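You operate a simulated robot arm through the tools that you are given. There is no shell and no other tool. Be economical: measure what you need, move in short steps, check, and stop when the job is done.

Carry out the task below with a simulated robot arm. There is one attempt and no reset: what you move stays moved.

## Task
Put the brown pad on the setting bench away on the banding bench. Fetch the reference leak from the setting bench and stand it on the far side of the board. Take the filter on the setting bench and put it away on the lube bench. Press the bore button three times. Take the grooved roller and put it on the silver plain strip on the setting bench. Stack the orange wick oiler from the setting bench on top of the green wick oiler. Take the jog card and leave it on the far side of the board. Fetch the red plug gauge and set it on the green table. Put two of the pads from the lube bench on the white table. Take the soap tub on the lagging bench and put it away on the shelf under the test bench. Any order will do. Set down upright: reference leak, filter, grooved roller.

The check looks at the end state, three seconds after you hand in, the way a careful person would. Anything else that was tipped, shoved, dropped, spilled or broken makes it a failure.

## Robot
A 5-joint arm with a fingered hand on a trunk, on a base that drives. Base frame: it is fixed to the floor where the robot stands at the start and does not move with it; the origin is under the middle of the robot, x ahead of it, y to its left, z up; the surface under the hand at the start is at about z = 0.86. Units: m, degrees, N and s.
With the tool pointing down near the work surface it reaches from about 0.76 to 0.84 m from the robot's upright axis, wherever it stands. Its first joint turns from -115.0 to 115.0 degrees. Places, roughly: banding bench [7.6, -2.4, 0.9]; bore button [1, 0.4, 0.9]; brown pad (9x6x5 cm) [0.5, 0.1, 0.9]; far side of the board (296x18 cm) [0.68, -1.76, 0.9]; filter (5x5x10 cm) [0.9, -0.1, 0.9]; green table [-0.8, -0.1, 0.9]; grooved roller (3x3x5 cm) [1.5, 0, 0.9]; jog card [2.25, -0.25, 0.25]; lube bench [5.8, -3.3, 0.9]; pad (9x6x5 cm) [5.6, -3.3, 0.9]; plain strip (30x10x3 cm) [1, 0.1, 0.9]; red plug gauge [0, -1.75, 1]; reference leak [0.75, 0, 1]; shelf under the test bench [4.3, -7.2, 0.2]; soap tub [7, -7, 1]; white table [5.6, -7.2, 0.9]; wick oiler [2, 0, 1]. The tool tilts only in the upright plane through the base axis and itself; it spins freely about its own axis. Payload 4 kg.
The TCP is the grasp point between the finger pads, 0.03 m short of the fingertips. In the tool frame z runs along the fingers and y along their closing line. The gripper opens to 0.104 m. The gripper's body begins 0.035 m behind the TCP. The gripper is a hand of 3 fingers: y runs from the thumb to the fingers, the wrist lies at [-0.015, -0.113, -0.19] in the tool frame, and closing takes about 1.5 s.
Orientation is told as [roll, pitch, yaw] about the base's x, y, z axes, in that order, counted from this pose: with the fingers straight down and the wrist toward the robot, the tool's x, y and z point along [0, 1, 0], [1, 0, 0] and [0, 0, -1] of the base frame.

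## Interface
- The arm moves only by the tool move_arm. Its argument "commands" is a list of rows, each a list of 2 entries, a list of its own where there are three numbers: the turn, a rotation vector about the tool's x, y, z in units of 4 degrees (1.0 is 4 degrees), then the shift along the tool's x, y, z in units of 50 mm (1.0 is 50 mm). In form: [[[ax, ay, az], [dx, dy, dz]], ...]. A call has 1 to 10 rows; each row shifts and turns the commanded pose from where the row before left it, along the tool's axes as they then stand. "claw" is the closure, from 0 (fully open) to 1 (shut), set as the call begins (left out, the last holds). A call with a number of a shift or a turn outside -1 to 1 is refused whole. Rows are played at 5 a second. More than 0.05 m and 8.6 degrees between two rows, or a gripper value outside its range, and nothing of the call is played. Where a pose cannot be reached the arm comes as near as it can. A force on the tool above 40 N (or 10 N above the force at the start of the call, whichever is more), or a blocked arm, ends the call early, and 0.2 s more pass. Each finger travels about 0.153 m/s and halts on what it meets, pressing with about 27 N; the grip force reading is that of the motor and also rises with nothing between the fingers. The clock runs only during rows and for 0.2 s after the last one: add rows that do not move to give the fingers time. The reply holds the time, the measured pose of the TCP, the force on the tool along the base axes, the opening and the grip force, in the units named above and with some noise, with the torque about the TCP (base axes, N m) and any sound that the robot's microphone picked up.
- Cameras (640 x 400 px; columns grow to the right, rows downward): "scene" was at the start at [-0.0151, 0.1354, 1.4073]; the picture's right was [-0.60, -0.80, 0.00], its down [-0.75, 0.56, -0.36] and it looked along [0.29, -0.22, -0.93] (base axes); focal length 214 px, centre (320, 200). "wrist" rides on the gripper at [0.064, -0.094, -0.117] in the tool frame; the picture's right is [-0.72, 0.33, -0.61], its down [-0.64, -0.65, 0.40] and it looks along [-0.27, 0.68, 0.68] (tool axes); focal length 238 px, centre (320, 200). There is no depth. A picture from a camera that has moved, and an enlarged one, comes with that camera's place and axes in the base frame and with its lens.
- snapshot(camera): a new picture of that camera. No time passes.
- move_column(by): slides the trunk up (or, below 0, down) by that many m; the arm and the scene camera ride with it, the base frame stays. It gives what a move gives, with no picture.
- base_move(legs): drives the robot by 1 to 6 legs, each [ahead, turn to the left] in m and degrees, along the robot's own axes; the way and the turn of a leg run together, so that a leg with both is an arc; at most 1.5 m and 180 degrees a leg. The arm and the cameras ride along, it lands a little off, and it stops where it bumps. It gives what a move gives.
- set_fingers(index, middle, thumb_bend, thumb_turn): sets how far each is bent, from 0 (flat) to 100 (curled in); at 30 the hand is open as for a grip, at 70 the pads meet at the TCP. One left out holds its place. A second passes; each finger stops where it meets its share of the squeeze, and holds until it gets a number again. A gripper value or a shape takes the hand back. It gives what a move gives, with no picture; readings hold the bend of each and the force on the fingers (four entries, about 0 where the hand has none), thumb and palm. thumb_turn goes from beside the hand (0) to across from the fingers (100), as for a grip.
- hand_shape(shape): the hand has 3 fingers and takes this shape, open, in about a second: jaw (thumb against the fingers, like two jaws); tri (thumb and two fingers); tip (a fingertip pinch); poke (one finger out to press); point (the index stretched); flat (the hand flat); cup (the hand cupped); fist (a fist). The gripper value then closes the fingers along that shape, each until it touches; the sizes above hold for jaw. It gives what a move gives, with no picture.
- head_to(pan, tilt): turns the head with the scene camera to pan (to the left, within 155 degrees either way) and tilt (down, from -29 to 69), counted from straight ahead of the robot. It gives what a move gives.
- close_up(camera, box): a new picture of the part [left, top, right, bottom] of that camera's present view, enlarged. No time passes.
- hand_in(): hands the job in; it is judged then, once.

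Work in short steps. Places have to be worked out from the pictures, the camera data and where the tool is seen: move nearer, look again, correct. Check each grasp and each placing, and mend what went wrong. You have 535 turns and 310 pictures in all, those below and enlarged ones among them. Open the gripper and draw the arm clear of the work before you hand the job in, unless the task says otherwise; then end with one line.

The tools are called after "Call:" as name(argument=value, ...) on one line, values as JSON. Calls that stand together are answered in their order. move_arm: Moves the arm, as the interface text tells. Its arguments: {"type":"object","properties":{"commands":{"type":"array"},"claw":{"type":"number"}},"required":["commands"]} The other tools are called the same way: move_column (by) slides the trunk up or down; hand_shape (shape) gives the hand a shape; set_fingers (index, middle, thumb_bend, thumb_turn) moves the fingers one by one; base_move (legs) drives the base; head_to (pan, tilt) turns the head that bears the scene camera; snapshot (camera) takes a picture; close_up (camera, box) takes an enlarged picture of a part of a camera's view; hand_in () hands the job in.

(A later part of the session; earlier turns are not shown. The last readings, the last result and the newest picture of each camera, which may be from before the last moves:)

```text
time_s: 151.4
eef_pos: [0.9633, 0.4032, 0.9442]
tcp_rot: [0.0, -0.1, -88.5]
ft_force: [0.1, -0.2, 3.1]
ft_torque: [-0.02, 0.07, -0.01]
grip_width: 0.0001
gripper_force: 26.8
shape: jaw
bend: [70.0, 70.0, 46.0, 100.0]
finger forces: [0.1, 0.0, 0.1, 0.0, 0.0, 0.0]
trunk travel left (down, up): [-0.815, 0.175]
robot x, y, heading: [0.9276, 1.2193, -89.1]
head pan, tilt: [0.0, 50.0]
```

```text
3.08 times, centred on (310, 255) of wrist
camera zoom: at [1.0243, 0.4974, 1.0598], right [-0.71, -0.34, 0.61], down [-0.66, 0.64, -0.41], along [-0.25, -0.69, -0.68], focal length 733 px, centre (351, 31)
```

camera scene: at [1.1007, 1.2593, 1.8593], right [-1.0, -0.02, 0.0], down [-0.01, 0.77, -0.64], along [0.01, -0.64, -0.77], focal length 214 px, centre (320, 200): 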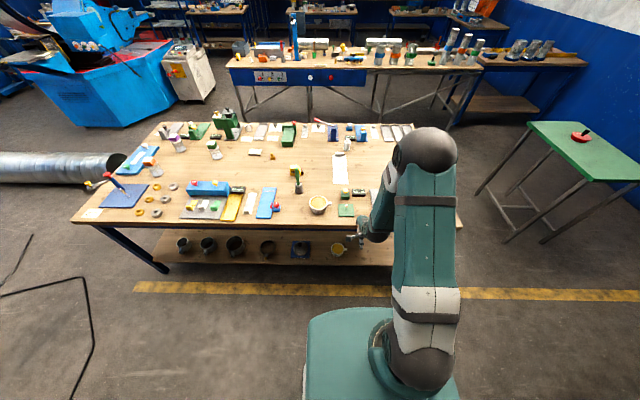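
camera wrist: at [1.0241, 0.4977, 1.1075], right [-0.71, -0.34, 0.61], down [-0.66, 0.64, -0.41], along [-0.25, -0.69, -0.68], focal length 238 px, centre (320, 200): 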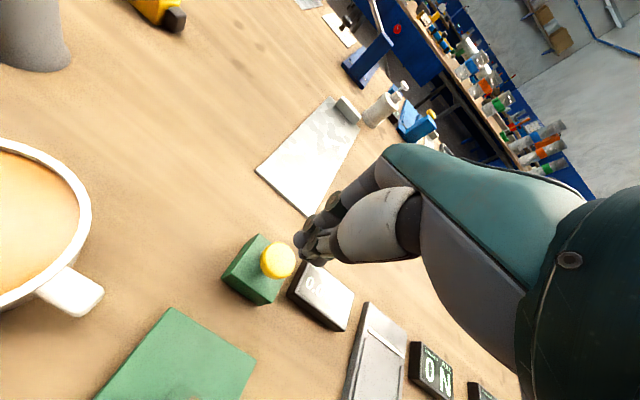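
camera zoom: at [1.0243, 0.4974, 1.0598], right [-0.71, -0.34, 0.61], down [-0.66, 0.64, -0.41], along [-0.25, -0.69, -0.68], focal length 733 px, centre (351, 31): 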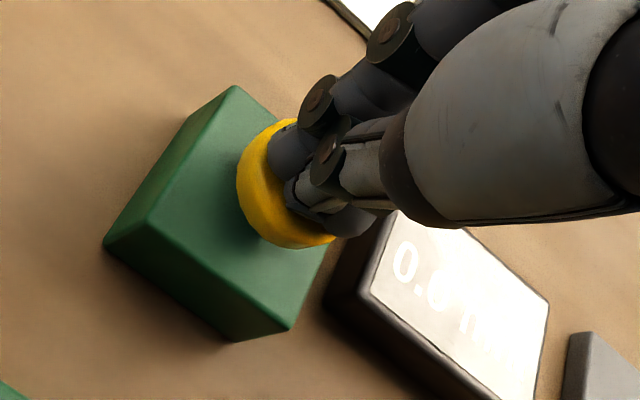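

Contact with 3 N at TCP z 0.944. Press a few mm more.

Call:
move_arm(commands=[[[0, 0, 0], [0, 0, 0.05]], [[0, 0, 0], [0, 0, 0.05]]])

```text
time_s: 152.0
eef_pos: [0.9637, 0.4039, 0.9385]
tcp_rot: [0.0, -0.1, -88.6]
ft_force: [0.2, -1.5, 4.0]
ft_torque: [-0.06, 0.05, 0.03]
grip_width: 0.0003
gripper_force: 26.7
shape: jaw
bend: [70.0, 70.0, 46.0, 100.0]
finger forces: [0.0, 0.1, 0.0, 0.1, 0.0, 0.1]
trunk travel left (down, up): [-0.815, 0.175]
robot x, y, heading: [0.928, 1.218, -88.8]
head pan, tilt: [0.0, 50.0]
heard: click
```

Click heard: press 1. Release fully.

Call:
move_arm(commands=[[[0, 0, 0], [0, 0, -0.15]], [[0, 0, 0], [0, 0, -0.15]], [[0, 0, 0], [0, 0, 0]]])

Call:
close_up(camera="wrist", box=[230, 190, 390, 320])

```text
time_s: 152.8
eef_pos: [0.9628, 0.4032, 0.9526]
tcp_rot: [0.0, 0.0, -88.7]
ft_force: [-0.5, 0.5, -0.6]
ft_torque: [-0.04, 0.01, 0.01]
grip_width: 0.0
gripper_force: 27.5
shape: jaw
bend: [70.0, 70.0, 46.0, 100.0]
finger forces: [0.1, 0.0, 0.0, 0.0, 0.0, 0.1]
trunk travel left (down, up): [-0.815, 0.175]
robot x, y, heading: [0.9299, 1.2207, -89.2]
head pan, tilt: [0.0, 50.0]
```

```text
3.08 times, centred on (310, 255) of wrist
camera zoom: at [1.0245, 0.4973, 1.0683], right [-0.71, -0.34, 0.61], down [-0.66, 0.64, -0.4], along [-0.25, -0.69, -0.68], focal length 733 px, centre (351, 31)
```

zoom: 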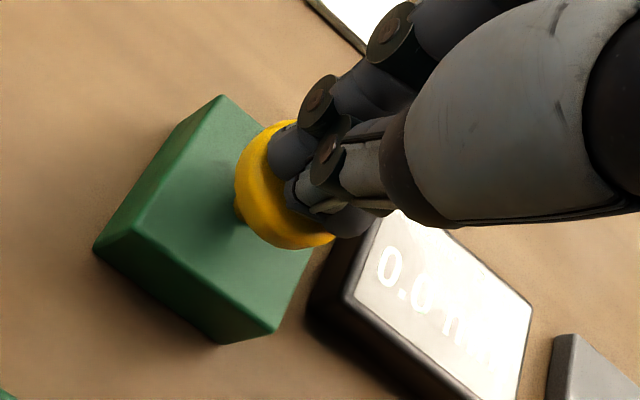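

Released. Second press.

Call:
move_arm(commands=[[[0, 0, 0], [0, 0, 0.1]], [[0, 0, 0], [0, 0, 0.1]], [[0, 0, 0], [0, 0, 0.1]], [[0, 0, 0], [0, 0, 0]]])

Call:
move_arm(commands=[[[0, 0, 0], [0, 0, -0.15]], [[0, 0, 0], [0, 0, -0.15]], [[0, 0, 0], [0, 0, 0]]])

```text
time_s: 153.8
eef_pos: [0.9626, 0.4027, 0.9382]
tcp_rot: [0.0, -0.1, -88.6]
ft_force: [-1.2, -1.3, 5.3]
ft_torque: [-0.06, 0.07, -0.03]
grip_width: 0.0
gripper_force: 26.7
shape: jaw
bend: [70.0, 70.0, 46.0, 100.0]
finger forces: [0.0, 0.0, 0.1, 0.0, 0.0, 0.0]
trunk travel left (down, up): [-0.815, 0.175]
robot x, y, heading: [0.929, 1.2161, -89.0]
head pan, tilt: [0.0, 50.0]
heard: click
```

```text
time_s: 154.6
eef_pos: [0.964, 0.4032, 0.9534]
tcp_rot: [-0.1, 0.0, -88.6]
ft_force: [-0.1, -1.2, -0.3]
ft_torque: [-0.04, 0.0, 0.01]
grip_width: 0.0001
gripper_force: 27.5
shape: jaw
bend: [70.0, 70.0, 46.0, 100.0]
finger forces: [0.0, 0.0, 0.0, 0.0, 0.0, 0.1]
trunk travel left (down, up): [-0.815, 0.175]
robot x, y, heading: [0.9284, 1.2177, -89.3]
head pan, tilt: [0.0, 50.0]
```

Third press, then lift away.

Call:
move_arm(commands=[[[0, 0, 0], [0, 0, 0.1]], [[0, 0, 0], [0, 0, 0.1]], [[0, 0, 0], [0, 0, 0.1]], [[0, 0, 0], [0, 0, 0]]])

Call:
move_arm(commands=[[[0, 0, 0], [0, 0, -0.15]], [[0, 0, 0], [0, 0, -0.5]], [[0, 0, 0], [0, 0, -0.5]]])

Call:
snapshot(camera="wrist")

```text
time_s: 155.6
eef_pos: [0.9652, 0.4035, 0.9411]
tcp_rot: [0.0, -0.1, -88.6]
ft_force: [-0.7, -1.3, 4.3]
ft_torque: [-0.03, 0.04, 0.03]
grip_width: 0.0
gripper_force: 26.8
shape: jaw
bend: [70.0, 70.0, 46.0, 100.0]
finger forces: [0.1, 0.1, 0.0, 0.1, 0.1, 0.1]
trunk travel left (down, up): [-0.815, 0.175]
robot x, y, heading: [0.9319, 1.2196, -89.2]
head pan, tilt: [0.0, 50.0]
heard: click
```

```text
time_s: 156.4
eef_pos: [0.9646, 0.405, 0.995]
tcp_rot: [0.1, 0.0, -88.5]
ft_force: [-0.6, 0.9, 0.9]
ft_torque: [-0.03, -0.04, -0.03]
grip_width: 0.0004
gripper_force: 26.9
shape: jaw
bend: [70.0, 70.0, 46.0, 100.0]
finger forces: [0.0, 0.0, 0.0, 0.0, 0.0, 0.0]
trunk travel left (down, up): [-0.815, 0.175]
robot x, y, heading: [0.9284, 1.2183, -89.2]
head pan, tilt: [0.0, 50.0]
```

```text
247 pictures are left
camera wrist: at [1.025, 0.4991, 1.1115], right [-0.71, -0.34, 0.61], down [-0.66, 0.64, -0.4], along [-0.25, -0.69, -0.68], focal length 238 px, centre (320, 200)
```

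wrist: 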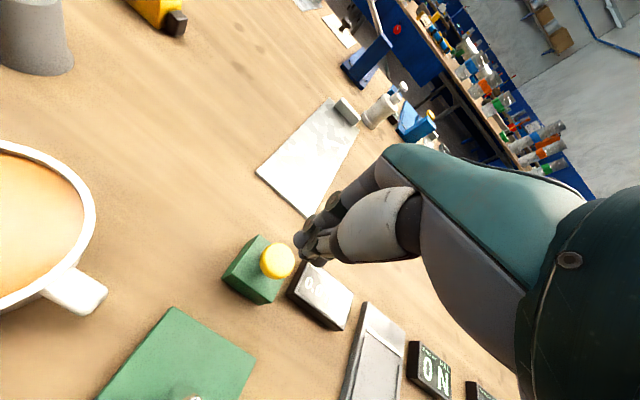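

All three presses clicked. While here, I test how far the arm reaches with the raised trunk (stretching forward above the strip, safely high).

Call:
move_arm(commands=[[[0, 0, 0], [0, 0, -1]], [[0, 0, 0], [0, 0.6, 0]], [[0, 0, 0], [0, 0.6, 0]], [[0, 0, 0], [0, 0.6, 0]], [[0, 0, 0], [0, 0.6, 0]], [[0, 0, 0], [0, 0.6, 0]]])

```text
time_s: 157.8
eef_pos: [0.9644, 0.351, 1.0473]
tcp_rot: [-0.1, -0.1, -88.6]
ft_force: [0.3, 0.3, 0.5]
ft_torque: [-0.02, 0.05, 0.0]
grip_width: 0.0
gripper_force: 27.4
shape: jaw
bend: [70.0, 70.0, 46.0, 100.0]
finger forces: [0.1, 0.0, 0.0, 0.1, 0.1, 0.1]
out of reach, approached as far as the arm can: row 3, 4, 5, 6
trunk travel left (down, up): [-0.815, 0.175]
robot x, y, heading: [0.9273, 1.2171, -89.4]
head pan, tilt: [0.0, 50.0]
```

Call:
move_column(by=0.12)

Call:
move_arm(commands=[[[0, 0, 0], [0, 0, 0.9]], [[0, 0, 0], [0, 0, 0.9]], [[0, 0, 0], [0, 0.5, 0.3]], [[0, 0, 0], [0, 0.5, 0]], [[0, 0, 0], [0, 0.5, 0]], [[0, 0, 0], [0, 0.5, 0]], [[0, 0, 0], [0, 0.5, 0]]])

```text
time_s: 159.3
eef_pos: [0.964, 0.3493, 1.1682]
tcp_rot: [-0.1, 0.0, -88.6]
ft_force: [0.3, 0.2, 0.4]
ft_torque: [-0.01, -0.02, -0.03]
grip_width: 0.0002
gripper_force: 27.0
shape: jaw
bend: [70.0, 70.0, 46.0, 100.0]
finger forces: [0.0, 0.0, 0.0, 0.0, 0.0, 0.0]
trunk travel left (down, up): [-0.935, 0.055]
robot x, y, heading: [0.9303, 1.2185, -89.1]
head pan, tilt: [0.0, 50.0]
```

```text
time_s: 160.9
eef_pos: [0.9648, 0.3631, 1.0878]
tcp_rot: [0.0, 0.1, -88.6]
ft_force: [0.3, -0.3, 0.7]
ft_torque: [0.01, -0.04, 0.02]
grip_width: 0.0001
gripper_force: 26.9
shape: jaw
bend: [70.0, 70.0, 46.0, 100.0]
finger forces: [0.1, 0.1, 0.1, 0.0, 0.0, 0.0]
out of reach, approached as far as the arm can: row 1, 2, 3, 4, 5, 6, 7
trunk travel left (down, up): [-0.935, 0.055]
robot x, y, heading: [0.9271, 1.2182, -89.1]
head pan, tilt: [0.0, 50.0]
```

Max reach is about 0.866 m; with tool tilt I can gain more for the oilers. Retract and drive along to x ≈ 1.9 to look at the oilers.

Call:
move_arm(commands=[[[0, 0, 0], [0, -1, -0.1]], [[0, 0, 0], [0, -1, -0.1]], [[0, 0, 0], [0, -1, 0]], [[0, 0, 0], [0, -1, 0]], [[0, 0, 0], [0, -1, 0]], [[0, 0, 0], [0, -1, 0]], [[0, 0, 0], [0, -1, 0]]], claw=0)

Call:
base_move(legs=[[0, 89], [0.96, 0], [0, -90], [0.12, 0]])

Call:
snapshot(camera="scene")

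Call:
snapshot(camera="wrist")

```text
refused: row 1 steps farther than a row can; nothing moved
```

```text
time_s: 174.3
eef_pos: [1.8821, 0.2348, 1.088]
tcp_rot: [0.0, 0.1, -90.8]
ft_force: [0.0, -0.8, -0.6]
ft_torque: [-0.02, 0.02, -0.01]
grip_width: 0.0
gripper_force: 27.1
shape: jaw
bend: [70.0, 70.0, 46.0, 100.0]
finger forces: [0.1, 0.0, 0.1, 0.1, 0.1, 0.0]
trunk travel left (down, up): [-0.935, 0.055]
robot x, y, heading: [1.8791, 1.0889, -91.1]
head pan, tilt: [0.0, 50.0]
```

```text
246 pictures are left
camera scene: at [2.0511, 1.0645, 1.8893], right [-1.0, 0.02, 0.0], down [0.02, 0.77, -0.64], along [-0.01, -0.64, -0.77], focal length 214 px, centre (320, 200)
```

scene: 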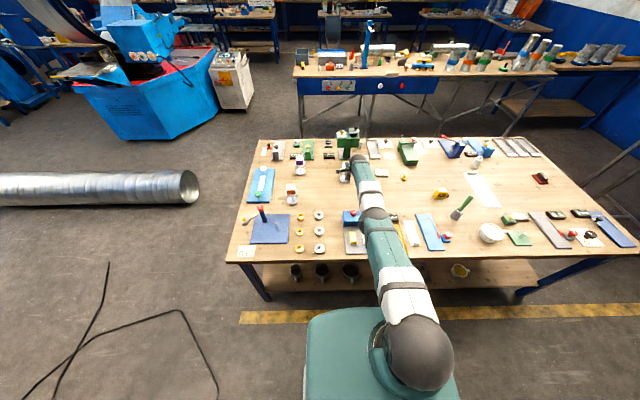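

```text
245 pictures are left
camera wrist: at [1.947, 0.3267, 1.2039], right [-0.72, -0.32, 0.61], down [-0.63, 0.66, -0.4], along [-0.28, -0.68, -0.68], focal length 238 px, centre (320, 200)
```

wrist: 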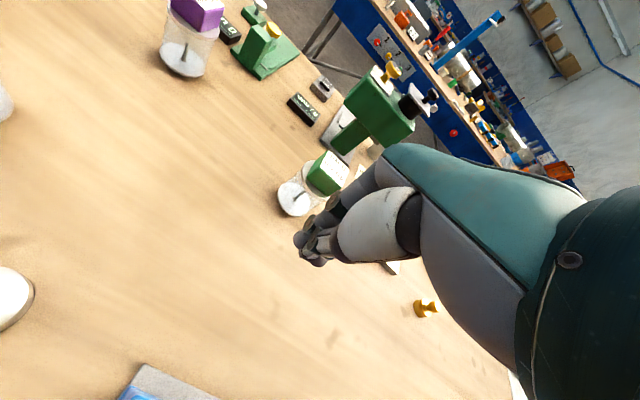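

The retract was refused, so the arm swung extended at z ≈ 1.06; I check that nothing was touched (lever, brush, oilers).

Call:
close_up(camera="scene", box=[220, 130, 380, 265])

Call:
close_up(camera="scene", box=[380, 130, 640, 265])

```text
2.96 times, centred on (300, 198) of scene
camera zoom: at [2.0511, 1.0645, 1.8893], right [-1.0, 0.02, 0.0], down [0.02, 0.77, -0.64], along [-0.01, -0.64, -0.77], focal length 636 px, centre (379, 207)
```

zoom: 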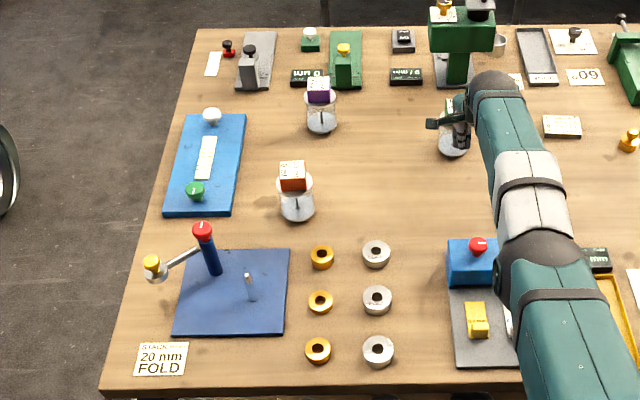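

```text
2.46 times, centred on (510, 198) of scene
camera zoom: at [2.0511, 1.0645, 1.8893], right [-1.0, 0.02, 0.0], down [0.02, 0.77, -0.64], along [-0.01, -0.64, -0.77], focal length 528 px, centre (-148, 206)
```

zoom: 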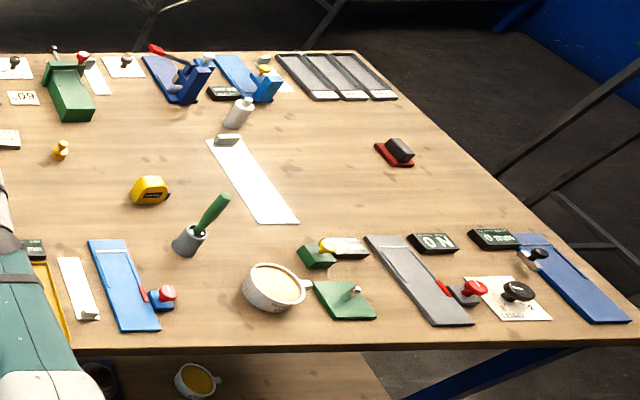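

All undisturbed. Orange oiler at about (2.21, 0.208), top z ≈ 0.98; green at (1.858, 0.028). Retract the arm first.

Call:
move_arm(commands=[[[0, 0, 0], [0, -0.9, 0]], [[0, 0, 0], [0, -0.9, 0]], [[0, 0, 0], [0, -0.9, 0]], [[0, 0, 0], [0, -0.9, 0]], [[0, 0, 0], [0, -0.9, 0]]], claw=0)

```text
time_s: 175.5
eef_pos: [1.8839, 0.2493, 1.0415]
tcp_rot: [0.1, 0.0, -90.7]
ft_force: [-0.5, 0.4, 0.0]
ft_torque: [0.01, 0.0, 0.02]
grip_width: 0.104
gripper_force: 0.0
shape: jaw
bend: [30.0, 30.0, 30.0, 98.0]
finger forces: [0.0, 0.0, 0.0, 0.0, 0.0, 0.1]
out of reach, approached as far as the arm can: row 1, 2, 3, 4, 5
trunk travel left (down, up): [-0.935, 0.055]
robot x, y, heading: [1.8778, 1.0926, -91.4]
head pan, tilt: [0.0, 50.0]
```

The commanded pose was ahead of the arm; keep drawing back, with some upward.

Call:
move_arm(commands=[[[0, 0, 0], [0, -0.7, -0.6]], [[0, 0, 0], [0, -0.7, -0.6]], [[0, 0, 0], [0, -0.8, 0]], [[0, 0, 0], [0, -0.8, 0]]])

```text
time_s: 176.5
eef_pos: [1.8847, 0.2427, 1.0665]
tcp_rot: [0.2, 0.0, -90.7]
ft_force: [0.1, 0.7, 0.0]
ft_torque: [0.01, -0.02, 0.0]
grip_width: 0.1038
gripper_force: 0.0
shape: jaw
bend: [30.0, 30.0, 30.0, 98.0]
finger forces: [0.0, 0.0, 0.1, 0.0, 0.0, 0.0]
out of reach, approached as far as the arm can: row 1, 2, 3, 4
trunk travel left (down, up): [-0.935, 0.055]
robot x, y, heading: [1.8794, 1.092, -91.3]
head pan, tilt: [0.0, 50.0]
```

At this relative height the reach band is narrow; go up first, then back.

Call:
move_arm(commands=[[[0, 0, 0], [0, 0, -0.9]], [[0, 0, 0], [0, 0, -0.9]], [[0, 0, 0], [0, -0.5, -0.8]], [[0, 0, 0], [0, -0.9, 0]], [[0, 0, 0], [0, -0.9, 0]], [[0, 0, 0], [0, -0.9, 0]]])

```text
time_s: 177.9
eef_pos: [1.8822, 0.2234, 1.1914]
tcp_rot: [0.0, 0.0, -90.8]
ft_force: [-0.9, 0.4, 0.1]
ft_torque: [0.0, 0.0, -0.02]
grip_width: 0.1037
gripper_force: 0.0
shape: jaw
bend: [30.0, 30.0, 30.0, 98.0]
finger forces: [0.0, 0.0, 0.0, 0.0, 0.0, 0.0]
out of reach, approached as far as the arm can: row 1, 2, 3, 4, 5, 6
trunk travel left (down, up): [-0.935, 0.055]
robot x, y, heading: [1.8782, 1.0943, -91.3]
head pan, tilt: [0.0, 50.0]
```

Call:
move_arm(commands=[[[0, 0, 0], [0, -0.1, 0]], [[0, 0, 0], [0, 0, 0]], [[0, 0, 0], [0, 0, 0]]])

```text
time_s: 178.7
eef_pos: [1.8831, 0.2235, 1.1918]
tcp_rot: [0.0, 0.0, -90.8]
ft_force: [0.0, -0.4, 0.3]
ft_torque: [0.02, -0.02, -0.02]
grip_width: 0.104
gripper_force: 0.0
shape: jaw
bend: [30.0, 30.0, 30.0, 98.0]
finger forces: [0.0, 0.1, 0.0, 0.0, 0.0, 0.0]
out of reach, approached as far as the arm can: row 1
trunk travel left (down, up): [-0.935, 0.055]
robot x, y, heading: [1.876, 1.0926, -91.0]
head pan, tilt: [0.0, 50.0]
```

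The elbow seems stuck straight (singular). I tilt the fingers outward, which needs a shorter arm, to break it.

Call:
move_arm(commands=[[[-1, 0, 0], [0, 0, 0]], [[-1, 0, 0], [0, 0, 0]], [[-1, 0, 0], [0, 0, 0]], [[0, 0, 0], [0, -0.5, 0]], [[0, 0, 0], [0, -0.5, 0]]])

Call:
snapshot(camera="scene")

```text
time_s: 179.9
eef_pos: [1.8826, 0.1891, 1.178]
tcp_rot: [0.1, -12.1, -90.7]
ft_force: [-0.5, 1.1, -0.3]
ft_torque: [-0.03, 0.02, 0.01]
grip_width: 0.1035
gripper_force: 0.1
shape: jaw
bend: [30.0, 30.0, 30.0, 98.0]
finger forces: [0.0, 0.0, 0.0, 0.2, 0.0, 0.0]
out of reach, approached as far as the arm can: row 1, 2, 3, 4, 5
trunk travel left (down, up): [-0.935, 0.055]
robot x, y, heading: [1.878, 1.0941, -91.2]
head pan, tilt: [0.0, 50.0]
```

```text
242 pictures are left
camera scene: at [2.0512, 1.0661, 1.8893], right [-1.0, 0.02, 0.0], down [0.02, 0.77, -0.64], along [-0.01, -0.64, -0.77], focal length 214 px, centre (320, 200)
```

scene: 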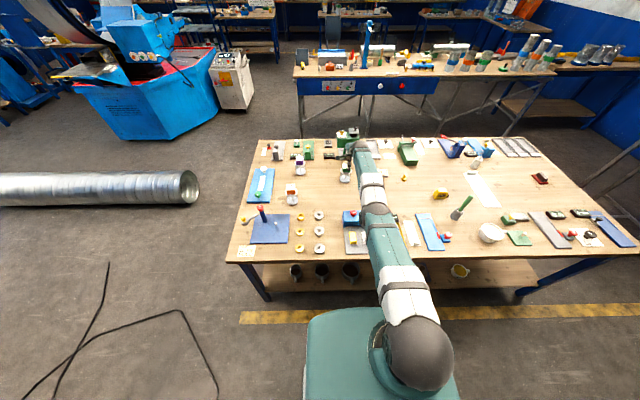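

Still straight. Elbow bends with the forearm dropping, so command down plus back (free bench below).

Call:
move_arm(commands=[[[1, 0, 0], [0, -0.6, 0.6]], [[1, 0, 0], [0, -0.6, 0.6]], [[1, 0, 0], [0, -0.6, 0.6]], [[0, 0, 0], [0, -0.6, 0.3]]])

```text
time_s: 180.9
eef_pos: [1.8811, 0.2468, 1.0484]
tcp_rot: [0.1, 0.0, -90.8]
ft_force: [0.6, 0.0, -0.7]
ft_torque: [-0.02, 0.01, -0.03]
grip_width: 0.1036
gripper_force: 0.1
shape: jaw
bend: [30.0, 30.0, 30.0, 98.0]
finger forces: [0.1, 0.1, 0.0, 0.1, 0.0, 0.0]
out of reach, approached as far as the arm can: row 1, 2, 3, 4
trunk travel left (down, up): [-0.935, 0.055]
robot x, y, heading: [1.879, 1.0909, -91.7]
head pan, tilt: [0.0, 50.0]
```

Still on the straight-arm circle. I swing up and back a long way to change the geometry.

Call:
move_arm(commands=[[[0, 0, 0], [0, -0.6, -0.75]], [[0, 0, 0], [0, -0.6, -0.75]], [[0, 0, 0], [0, -0.6, -0.75]], [[0, 0, 0], [0, -0.6, -0.75]], [[0, 0, 0], [0, -0.6, -0.75]], [[0, 0, 0], [0, -0.6, -0.75]], [[0, 0, 0], [0, -0.6, -0.75]], [[0, 0, 0], [0, -0.6, -0.75]], [[0, 0, 0], [0, -0.6, -0.75]], [[0, 0, 0], [0, -0.6, -0.75]]])

```text
time_s: 183.1
eef_pos: [1.8845, 0.25, 1.4229]
tcp_rot: [0.1, -0.1, -90.7]
ft_force: [0.8, 0.7, 0.7]
ft_torque: [0.0, -0.02, 0.01]
grip_width: 0.1038
gripper_force: 0.1
shape: jaw
bend: [30.0, 30.0, 30.0, 98.0]
finger forces: [0.1, 0.1, 0.1, 0.0, 0.0, 0.0]
out of reach, approached as far as the arm can: row 1, 2, 3, 4, 5, 6, 7, 8, 9, 10
trunk travel left (down, up): [-0.935, 0.055]
robot x, y, heading: [1.8803, 1.0899, -91.4]
head pan, tilt: [0.0, 50.0]
```

Arm follows the circle of a straight elbow. Try a yaw/roll disturbance to shake the elbow out of the singularity while commanding back.

Call:
move_arm(commands=[[[0, 0, 1], [0, -0.8, 0.5]], [[0, 1, 1], [0, -0.8, 0.5]], [[0, 1, 1], [0, -0.8, 0.5]], [[0, 1, 1], [0, -0.8, 0.5]], [[0, 0, 0], [0, -0.8, 0.5]]])

```text
time_s: 184.3
eef_pos: [1.9021, 0.2256, 1.3473]
tcp_rot: [12.4, 1.4, -106.4]
ft_force: [0.3, 0.5, 0.3]
ft_torque: [0.03, 0.01, -0.02]
grip_width: 0.1037
gripper_force: 0.0
shape: jaw
bend: [30.0, 30.0, 30.0, 98.0]
finger forces: [0.0, 0.0, 0.0, 0.1, 0.0, 0.1]
out of reach, approached as far as the arm can: row 1, 2, 3, 4, 5
trunk travel left (down, up): [-0.935, 0.055]
robot x, y, heading: [1.8822, 1.0914, -91.3]
head pan, tilt: [0.0, 50.0]
```

Try tilting the fingers inward far until the wrist joint's limit forces the elbow to bend (high above the bench, safe).

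Call:
move_arm(commands=[[[0, -1, -1], [0, 0, 0]], [[0, -1, -1], [0, 0, 0]], [[0, -1, -1], [0, 0, 0]], [[1, 0, -1], [0, -0.3, 0]], [[1, 0, 0], [0, -0.3, 0]], [[1, 0, 0], [0, -0.3, 0]], [[1, 0, 0], [0, -0.3, 0]], [[1, 0, 0], [0, -0.3, 0]], [[1, 0, 0], [0, -0.3, 0]], [[1, 0, 0], [0, -0.3, 0]]])

```text
time_s: 186.5
eef_pos: [1.8723, 0.3422, 1.3648]
tcp_rot: [-0.2, 28.0, -90.9]
ft_force: [-0.3, -0.1, 0.2]
ft_torque: [0.01, 0.02, 0.0]
grip_width: 0.1037
gripper_force: 0.1
shape: jaw
bend: [30.0, 30.0, 30.0, 98.0]
finger forces: [0.1, 0.0, 0.0, 0.1, 0.0, 0.1]
out of reach, approached as far as the arm can: row 1, 2, 3, 7, 10
trunk travel left (down, up): [-0.935, 0.055]
robot x, y, heading: [1.8792, 1.0904, -91.3]
head pan, tilt: [0.0, 50.0]
```

Rows became reachable. Continue inward tilt and back.

Call:
move_arm(commands=[[[1, 0, 0], [0, -0.5, 0]], [[1, 0, 0], [0, -0.5, 0]], [[0, 0, 0], [0, -0.6, 0.4]], [[0, 0, 0], [0, -0.6, 0.4]], [[0, 0, 0], [0, -0.6, 0.4]]])

```text
time_s: 187.7
eef_pos: [1.8742, 0.386, 1.405]
tcp_rot: [0.0, 36.1, -90.8]
ft_force: [-0.2, 0.0, 1.5]
ft_torque: [0.02, -0.01, -0.01]
grip_width: 0.1039
gripper_force: 0.0
shape: jaw
bend: [30.0, 30.0, 30.0, 98.0]
finger forces: [0.0, 0.1, 0.0, 0.0, 0.0, 0.0]
out of reach, approached as far as the arm can: row 2, 3, 4, 5
trunk travel left (down, up): [-0.935, 0.055]
robot x, y, heading: [1.876, 1.0887, -91.0]
head pan, tilt: [0.0, 50.0]
```

Call:
move_arm(commands=[[[1, 0, 0], [0, 0, 0]], [[1, 0, 0], [0, 0, 0]], [[1, 0, 0], [0, 0, 0]], [[1, 0, 0], [0, 0, 0]], [[1, 0, 0], [0, 0, 0]], [[1, 0, 0], [0, 0, 0]], [[1, 0, 0], [0, 0, 0]], [[1, 0, 0], [0, 0, 0]]])

Call:
snapshot(camera="scene")

```text
time_s: 189.5
eef_pos: [1.875, 0.4429, 1.3661]
tcp_rot: [0.5, 56.0, -90.5]
ft_force: [0.0, 0.4, 0.1]
ft_torque: [-0.04, 0.03, 0.04]
grip_width: 0.1037
gripper_force: 0.0
shape: jaw
bend: [30.0, 30.0, 30.0, 98.0]
finger forces: [0.1, 0.1, 0.0, 0.0, 0.1, 0.0]
out of reach, approached as far as the arm can: row 1, 2, 3, 4, 5, 6, 7, 8
trunk travel left (down, up): [-0.935, 0.055]
robot x, y, heading: [1.8787, 1.0924, -91.1]
head pan, tilt: [0.0, 50.0]
```

```text
241 pictures are left
camera scene: at [2.0511, 1.0658, 1.8893], right [-1.0, 0.02, 0.0], down [0.02, 0.77, -0.64], along [-0.01, -0.64, -0.77], focal length 214 px, centre (320, 200)
```

scene: 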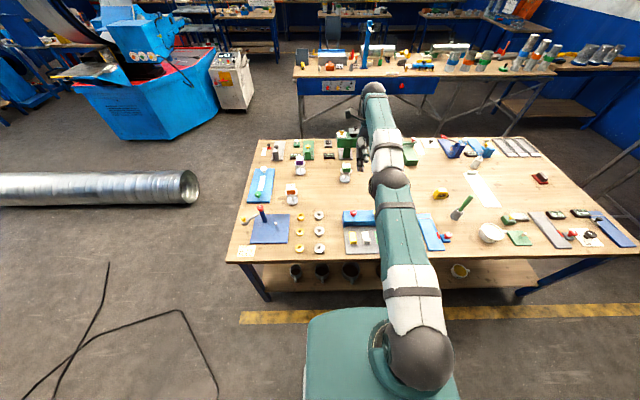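

Call:
move_arm(commands=[[[1, 0, 0], [0, 0, 0]], [[1, 0, 0], [0, 0, 0]], [[1, 0, 0], [0, 0, 0]], [[1, 0, 0], [0, 0, 0]], [[1, 0, 0], [0, 0, 0]], [[1, 0, 0], [0, 0, 0]], [[1, 0, 0], [0, 0, 0]], [[1, 0, 0], [0, 0, 0]], [[1, 0, 0], [0, 0, 0]], [[1, 0, 0], [0, 0, 0]]])

```text
time_s: 191.7
eef_pos: [1.875, 0.4422, 1.3658]
tcp_rot: [0.4, 55.9, -90.5]
ft_force: [-0.6, -0.3, 0.3]
ft_torque: [-0.03, -0.03, 0.0]
grip_width: 0.1036
gripper_force: 0.1
shape: jaw
bend: [30.0, 30.0, 30.0, 98.0]
finger forces: [0.0, 0.0, 0.1, 0.0, 0.0, 0.1]
out of reach, approached as far as the arm can: row 1, 2, 3, 4, 5, 6, 7, 8, 9, 10
trunk travel left (down, up): [-0.935, 0.055]
robot x, y, heading: [1.8783, 1.0896, -91.2]
head pan, tilt: [0.0, 50.0]
```

Wrist limit is reached. Now command exactly the motion of a bending elbow: tilt inward with TCP moving back and down.

Call:
move_arm(commands=[[[1, 0, 0], [0, 0.15, 0.35]], [[1, 0, 0], [0, 0.15, 0.35]], [[1, 0, 0], [0, 0.15, 0.35]], [[1, 0, 0], [0, 0.15, 0.35]], [[1, 0, 0], [0, 0.15, 0.35]], [[1, 0, 0], [0, 0.15, 0.35]]])

```text
time_s: 193.1
eef_pos: [1.8788, 0.5196, 1.2832]
tcp_rot: [2.9, 80.0, -88.2]
ft_force: [0.7, 0.5, -0.1]
ft_torque: [0.04, -0.01, -0.02]
grip_width: 0.1039
gripper_force: 0.1
shape: jaw
bend: [30.0, 30.0, 30.0, 98.0]
finger forces: [0.0, 0.0, 0.1, 0.0, 0.0, 0.0]
trunk travel left (down, up): [-0.935, 0.055]
robot x, y, heading: [1.877, 1.091, -91.3]
head pan, tilt: [0.0, 50.0]
```

The elbow bends again. Now turn the tool back to pointing down.

Call:
move_arm(commands=[[[-1, 0, 0], [0, 0, 0]], [[-1, 0, 0], [0, 0, 0]], [[-1, 0, 0], [0, 0, 0]], [[-1, 0, 0], [0, 0, 0]], [[-1, 0, 0], [0, 0, 0]], [[-1, 0, 0], [0, 0, 0]], [[-1, 0, 0], [0, 0, 0]], [[-1, 0, 0], [0, 0, 0]], [[-1, 0, 0], [0, 0, 0]], [[-1, 0, 0], [0, 0, 0]]])

Call:
move_arm(commands=[[[-1, 0, 0], [0, 0, 0]], [[-1, 0, 0], [0, 0, 0]], [[-1, 0, 0], [0, 0, 0]], [[-1, 0, 0], [0, 0, 0]], [[-1, 0, 0], [0, 0, 0]], [[-1, 0, 0], [0, 0, 0]], [[-1, 0, 0], [0, 0, 0]], [[-1, 0, 0], [0, 0, 0]], [[-1, 0, 0], [0, 0, 0]], [[-1, 0, 0], [0, 0, 0]]])

```text
time_s: 195.3
eef_pos: [1.8783, 0.5186, 1.2837]
tcp_rot: [0.0, 39.8, -90.8]
ft_force: [-0.3, -1.1, -0.1]
ft_torque: [-0.04, 0.03, -0.02]
grip_width: 0.1037
gripper_force: 0.1
shape: jaw
bend: [30.0, 30.0, 30.0, 98.0]
finger forces: [0.0, 0.0, 0.1, 0.0, 0.0, 0.0]
trunk travel left (down, up): [-0.935, 0.055]
robot x, y, heading: [1.8781, 1.0953, -91.2]
head pan, tilt: [0.0, 50.0]
```

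```text
time_s: 197.5
eef_pos: [1.8781, 0.519, 1.2852]
tcp_rot: [-0.3, -0.1, -91.2]
ft_force: [0.1, -0.2, 0.2]
ft_torque: [-0.01, 0.02, 0.02]
grip_width: 0.1039
gripper_force: 0.1
shape: jaw
bend: [30.0, 30.0, 30.0, 98.0]
finger forces: [0.0, 0.0, 0.0, 0.0, 0.0, 0.1]
trunk travel left (down, up): [-0.935, 0.055]
robot x, y, heading: [1.8756, 1.0891, -91.4]
head pan, tilt: [0.0, 50.0]
```

Recovered. I note the limits: keep wrist distance from shoulder below 0.67 m. Now reposition to about (2.03, 1.0) for grasping the orange oiler.

Call:
base_move(legs=[[0, 91], [0.155, 0], [0, -90], [0.09, 0]])

Call:
snapshot(camera="scene")

Call:
snapshot(camera="wrist")

```text
time_s: 207.3
eef_pos: [2.0663, 0.4314, 1.2839]
tcp_rot: [-0.3, 0.0, -88.2]
ft_force: [0.2, -0.3, -0.2]
ft_torque: [0.01, -0.01, -0.01]
grip_width: 0.1039
gripper_force: 0.0
shape: jaw
bend: [30.0, 30.0, 30.0, 98.0]
finger forces: [0.0, 0.0, 0.0, 0.0, 0.0, 0.0]
trunk travel left (down, up): [-0.935, 0.055]
robot x, y, heading: [2.0361, 1.0102, -88.4]
head pan, tilt: [0.0, 50.0]
```

```text
240 pictures are left
camera scene: at [2.2086, 0.9874, 1.8893], right [-1.0, -0.03, 0.0], down [-0.02, 0.77, -0.64], along [0.02, -0.64, -0.77], focal length 214 px, centre (320, 200)
```

scene: 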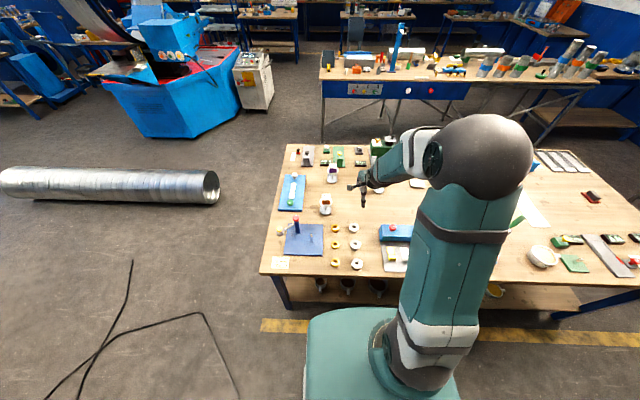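

```text
239 pictures are left
camera wrist: at [2.1269, 0.5275, 1.3994], right [-0.71, -0.35, 0.62], down [-0.66, 0.63, -0.4], along [-0.25, -0.69, -0.68], focal length 238 px, centre (320, 200)
```

wrist: 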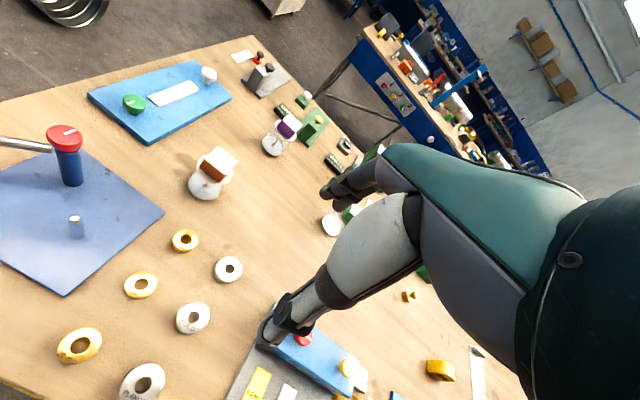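

Call:
close_up(camera="scene", box=[290, 150, 410, 240])

Call:
close_up(camera="wrist", box=[150, 110, 310, 220])

```text
4.44 times, centred on (350, 195) of scene
camera zoom: at [2.2086, 0.9874, 1.8893], right [-1.0, -0.03, 0.0], down [-0.02, 0.77, -0.64], along [0.02, -0.64, -0.77], focal length 953 px, centre (187, 222)
```

zoom: 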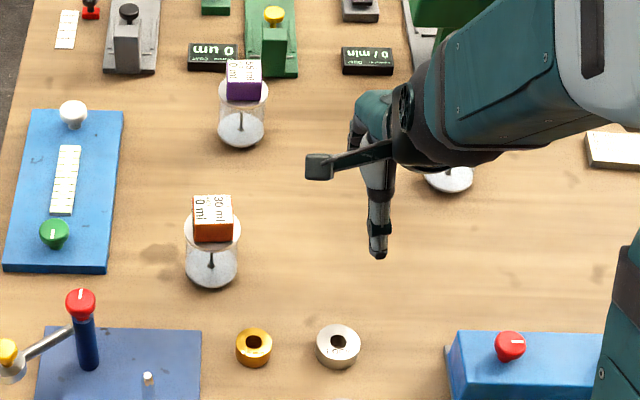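

```text
3.64 times, centred on (230, 165) of wrist
camera zoom: at [2.1269, 0.5275, 1.3994], right [-0.71, -0.35, 0.62], down [-0.66, 0.63, -0.4], along [-0.25, -0.69, -0.68], focal length 867 px, centre (647, 327)
```

zoom: 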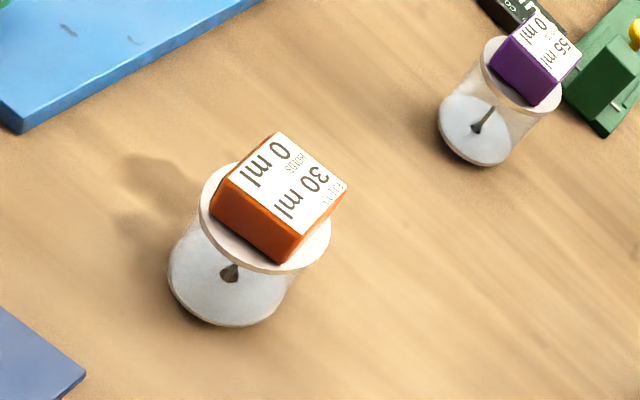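

Lower the trunk for a better arm shape, then move over the orange oiler at about (2.205, 0.213), yaw ≈ -79°.

Call:
move_column(by=-0.22)

Call:
move_arm(commands=[[[0, 0, -0.77], [0.88, 0, 0]], [[0, 0, -0.77], [0.88, 0, 0]], [[0, 0, -0.77], [0.88, 0, 0]], [[0, 0, 0], [0, 0.8, 0]], [[0, 0, 0], [0, 0.8, 0]], [[0, 0, 0], [0, 0.8, 0]], [[0, 0, 0], [0, 0.8, 0]]], claw=0.15)

Call:
snapshot(camera="wrist")

```text
time_s: 209.6
eef_pos: [2.0672, 0.4336, 1.0648]
tcp_rot: [-0.4, -0.2, -88.1]
ft_force: [-0.3, -0.4, 0.1]
ft_torque: [-0.01, -0.02, -0.04]
grip_width: 0.1038
gripper_force: 0.2
shape: jaw
bend: [30.0, 30.0, 30.0, 98.0]
finger forces: [0.1, 0.0, 0.0, 0.1, 0.1, 0.0]
trunk travel left (down, up): [-0.715, 0.275]
robot x, y, heading: [2.0373, 1.0056, -88.0]
head pan, tilt: [0.0, 50.0]
```

```text
time_s: 211.2
eef_pos: [2.1914, 0.2803, 1.0615]
tcp_rot: [0.2, 0.0, -78.5]
ft_force: [-0.5, 0.4, -0.7]
ft_torque: [0.01, -0.03, 0.02]
grip_width: 0.0885
gripper_force: 0.2
shape: jaw
bend: [27.0, 33.0, 44.0, 98.0]
finger forces: [0.1, 0.1, 0.0, 0.0, 0.1, 0.0]
out of reach, approached as far as the arm can: row 1, 2, 3, 4
trunk travel left (down, up): [-0.715, 0.275]
robot x, y, heading: [2.0349, 1.0034, -88.2]
head pan, tilt: [0.0, 50.0]
```

```text
236 pictures are left
camera wrist: at [2.2346, 0.3829, 1.1783], right [-0.64, -0.46, 0.61], down [-0.76, 0.51, -0.41], along [-0.12, -0.72, -0.68], focal length 238 px, centre (320, 200)
```

wrist: 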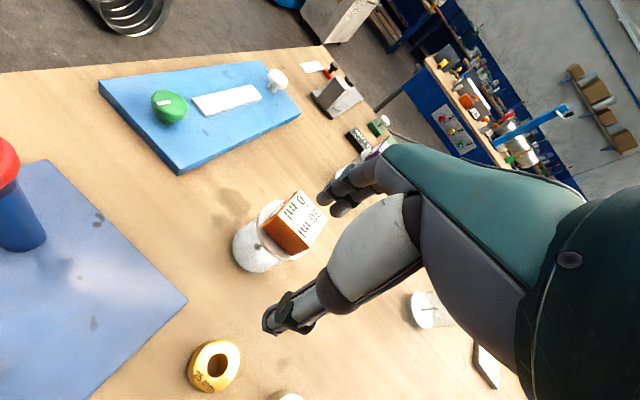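

Oiler centre at (2.202, 0.214). Move 67 mm forward, check.

Call:
move_arm(commands=[[[0, 0, 0.15], [-0.05, 0.67, 0]], [[0, 0, 0], [0, 0.67, 0.3]], [[0, 0, 0], [0, 0, 0.4]]])

Call:
snapshot(camera="wrist")

```text
time_s: 212.0
eef_pos: [2.1988, 0.2116, 1.0266]
tcp_rot: [0.2, 0.0, -79.1]
ft_force: [0.1, -0.1, -0.6]
ft_torque: [-0.02, 0.02, 0.0]
grip_width: 0.0887
gripper_force: 0.0
shape: jaw
bend: [27.0, 33.0, 44.0, 98.0]
finger forces: [0.0, 0.0, 0.1, 0.0, 0.0, 0.0]
out of reach, approached as far as the arm can: row 1
trunk travel left (down, up): [-0.715, 0.275]
robot x, y, heading: [2.033, 1.0024, -88.1]
head pan, tilt: [0.0, 50.0]
```

```text
235 pictures are left
camera wrist: at [2.2419, 0.3151, 1.144], right [-0.65, -0.46, 0.61], down [-0.75, 0.52, -0.41], along [-0.13, -0.72, -0.68], focal length 238 px, centre (320, 200)
```

wrist: 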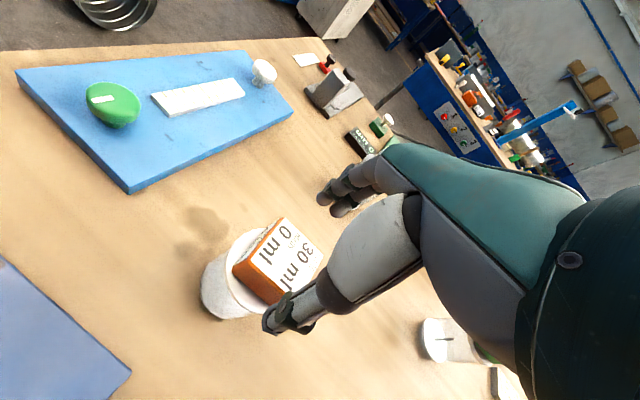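

Centred. Descend to TCP z ≈ 0.973.

Call:
move_arm(commands=[[[0, 0, 0], [0, 0, 0.4]], [[0, 0, 0], [0, 0, 0.4]], [[0, 0, 0], [0, 0, 0.25]]])

Call:
close_up(camera="wrist", box=[220, 160, 400, 340])

```text
time_s: 212.8
eef_pos: [2.1994, 0.212, 0.9758]
tcp_rot: [0.3, -0.1, -78.9]
ft_force: [0.2, 1.0, -0.9]
ft_torque: [0.02, 0.02, -0.02]
grip_width: 0.0884
gripper_force: 0.1
shape: jaw
bend: [27.0, 33.0, 44.0, 98.0]
finger forces: [0.0, 0.0, 0.1, 0.0, 0.0, 0.0]
trunk travel left (down, up): [-0.715, 0.275]
robot x, y, heading: [2.0369, 1.0044, -88.2]
head pan, tilt: [0.0, 50.0]
```

```text
2.22 times, centred on (310, 250) of wrist
camera zoom: at [2.2424, 0.3159, 1.0926], right [-0.65, -0.46, 0.61], down [-0.75, 0.52, -0.41], along [-0.13, -0.72, -0.68], focal length 530 px, centre (342, 89)
```

zoom: 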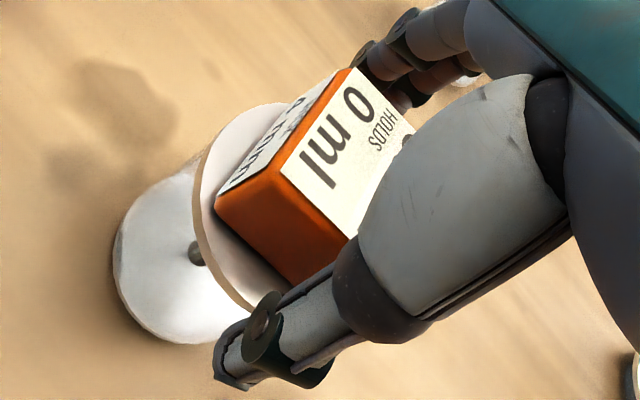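

Call:
move_arm(commands=[[[0, 0, 0], [0, 0, 0]], [[0, 0, 0], [0, 0, 0]], [[0, 0, 0], [0, 0, 0]], [[0, 0, 0], [0, 0, 0]], [[0, 0, 0], [0, 0, 0]], [[0, 0, 0], [0, 0, 0]], [[0, 0, 0], [0, 0, 0]]], claw=1)

Call:
close_up(camera="wrist", box=[220, 160, 400, 340])

```text
time_s: 214.4
eef_pos: [2.1986, 0.2139, 0.9756]
tcp_rot: [0.3, 0.0, -79.0]
ft_force: [-1.1, 1.0, 0.0]
ft_torque: [0.0, 0.03, -0.01]
grip_width: 0.0608
gripper_force: 27.0
shape: jaw
bend: [74.0, 46.0, 59.0, 99.0]
finger forces: [15.8, 8.3, 0.1, 0.1, 24.7, 0.0]
trunk travel left (down, up): [-0.715, 0.275]
robot x, y, heading: [2.0343, 1.0048, -88.5]
head pan, tilt: [0.0, 50.0]
```

```text
2.22 times, centred on (310, 250) of wrist
camera zoom: at [2.2424, 0.316, 1.0925], right [-0.65, -0.46, 0.61], down [-0.75, 0.52, -0.41], along [-0.13, -0.72, -0.68], focal length 530 px, centre (342, 89)
```

zoom: 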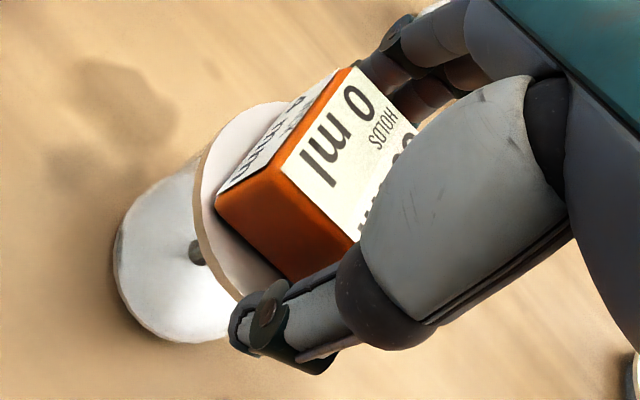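

Gripped at 61 mm (lid rim). Lift by trunk and check.

Call:
move_column(by=0.08)

Call:
snapshot(camera="wrist")

Call:
close_up(camera="scene", box=[290, 130, 410, 230])

```text
time_s: 215.6
eef_pos: [2.1987, 0.2132, 1.0556]
tcp_rot: [0.2, 0.0, -79.0]
ft_force: [0.0, 0.9, -3.2]
ft_torque: [-0.06, 0.0, 0.05]
grip_width: 0.0607
gripper_force: 26.8
shape: jaw
bend: [74.0, 46.0, 59.0, 99.0]
finger forces: [15.9, 8.3, 0.0, 0.0, 24.1, 0.1]
trunk travel left (down, up): [-0.795, 0.195]
robot x, y, heading: [2.0365, 1.0057, -88.3]
head pan, tilt: [0.0, 50.0]
```

```text
232 pictures are left
camera wrist: at [2.2425, 0.3156, 1.1722], right [-0.65, -0.46, 0.61], down [-0.75, 0.52, -0.41], along [-0.13, -0.72, -0.68], focal length 238 px, centre (320, 200)
```

wrist: 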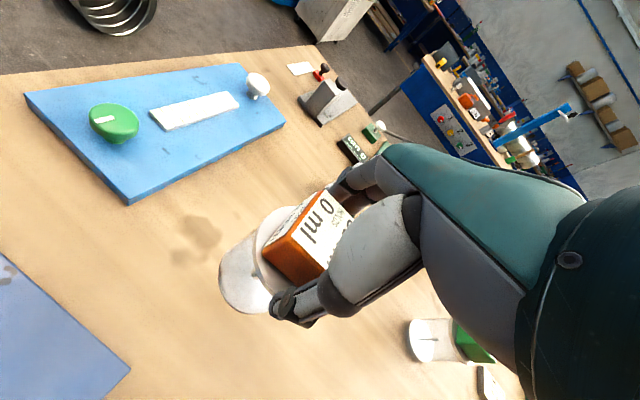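

```text
4.00 times, centred on (350, 180) of scene
camera zoom: at [2.2088, 0.988, 1.7492], right [-1.0, -0.03, 0.0], down [-0.02, 0.77, -0.64], along [0.02, -0.64, -0.77], focal length 858 px, centre (200, 280)
```

zoom: 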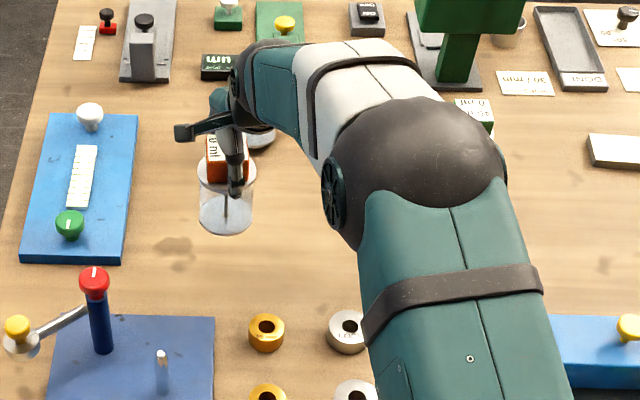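

Held upright (bottom 0.116 below TCP). Now retract for the trip around to the right side of the bench.

Call:
move_arm(commands=[[[0, 0, 0], [0, -0.7, -0.6]], [[0, 0, 0], [0, -0.7, -0.6]], [[0, 0, 0], [0, -0.8, -0.4]], [[0, 0, 0], [0, -0.9, 0]], [[0, 0, 0], [0, -0.9, 0]], [[0, 0, 0], [0, -0.9, 0]]])

```text
time_s: 217.0
eef_pos: [2.1531, 0.4548, 1.138]
tcp_rot: [0.2, -0.1, -79.0]
ft_force: [0.0, -1.1, -2.8]
ft_torque: [-0.02, -0.02, 0.01]
grip_width: 0.0603
gripper_force: 27.2
shape: jaw
bend: [74.0, 46.0, 59.0, 99.0]
finger forces: [16.1, 8.5, 0.0, 0.0, 24.4, 0.0]
trunk travel left (down, up): [-0.795, 0.195]
robot x, y, heading: [2.0327, 1.0064, -88.0]
head pan, tilt: [0.0, 50.0]
```

Call:
base_move(legs=[[-0.25, 0], [0, -92], [1.3, 0], [0.87, 0], [0, 90]])

Call:
snapshot(camera="wrist")

```text
time_s: 237.0
eef_pos: [-0.0397, 0.747, 1.1364]
tcp_rot: [0.3, 0.0, -80.8]
ft_force: [-0.5, 0.4, -3.9]
ft_torque: [-0.02, 0.0, 0.02]
grip_width: 0.06
gripper_force: 26.5
shape: jaw
bend: [74.0, 47.0, 59.0, 99.0]
finger forces: [15.7, 8.3, 0.2, 0.2, 23.4, 0.1]
trunk travel left (down, up): [-0.795, 0.195]
robot x, y, heading: [-0.1399, 1.2996, -89.8]
head pan, tilt: [0.0, 50.0]
```

```text
230 pictures are left
camera wrist: at [0.0077, 0.8492, 1.2526], right [-0.66, -0.44, 0.61], down [-0.73, 0.54, -0.41], along [-0.15, -0.72, -0.68], focal length 238 px, centre (320, 200)
```

wrist: 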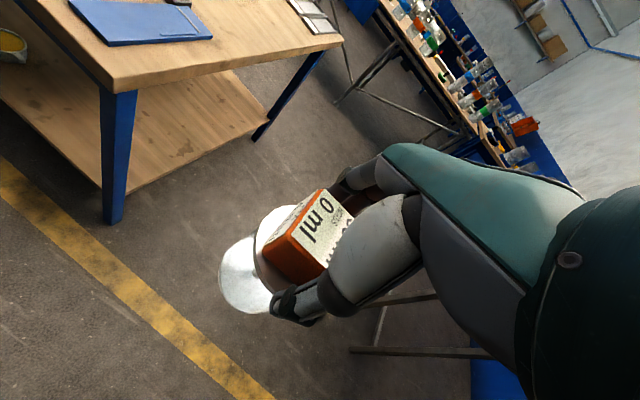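

Call:
base_move(legs=[[1.3, 0], [1.0, 0], [0, 90], [1.5, 0], [0.5, 0]])

Call:
snapshot(camera="wrist")

Call:
snapshot(camera="scene")

```text
time_s: 261.8
eef_pos: [2.4097, -0.9059, 1.1371]
tcp_rot: [0.2, 0.1, 9.8]
ft_force: [-0.1, 0.8, -3.3]
ft_torque: [-0.05, -0.04, 0.03]
grip_width: 0.0601
gripper_force: 27.2
shape: jaw
bend: [74.0, 47.0, 60.0, 99.0]
finger forces: [15.7, 8.2, 0.1, 0.0, 23.4, 0.0]
trunk travel left (down, up): [-0.795, 0.195]
robot x, y, heading: [1.8601, -1.011, 1.0]
head pan, tilt: [0.0, 50.0]
```

```text
229 pictures are left
camera wrist: at [2.3061, -0.8614, 1.2524], right [0.45, -0.66, 0.61], down [-0.53, -0.74, -0.41], along [0.72, -0.14, -0.68], focal length 238 px, centre (320, 200)
```

wrist: 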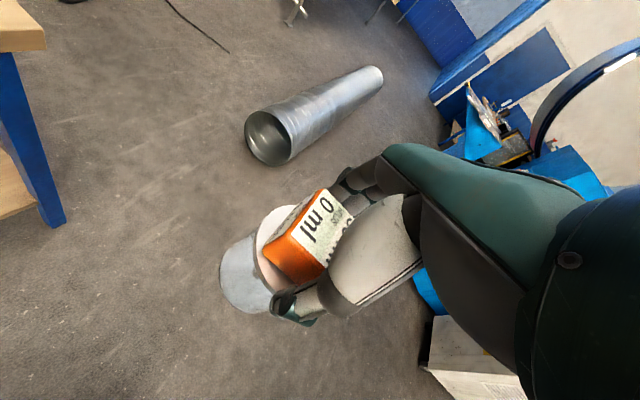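

```text
228 pictures are left
camera scene: at [1.8731, -0.8428, 1.7493], right [0.01, -1.0, 0.0], down [-0.77, -0.01, -0.64], along [0.64, 0.01, -0.77], focal length 214 px, centre (320, 200)
```

scene: 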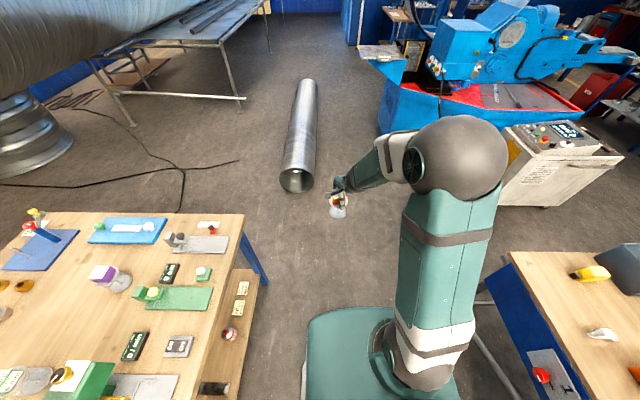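

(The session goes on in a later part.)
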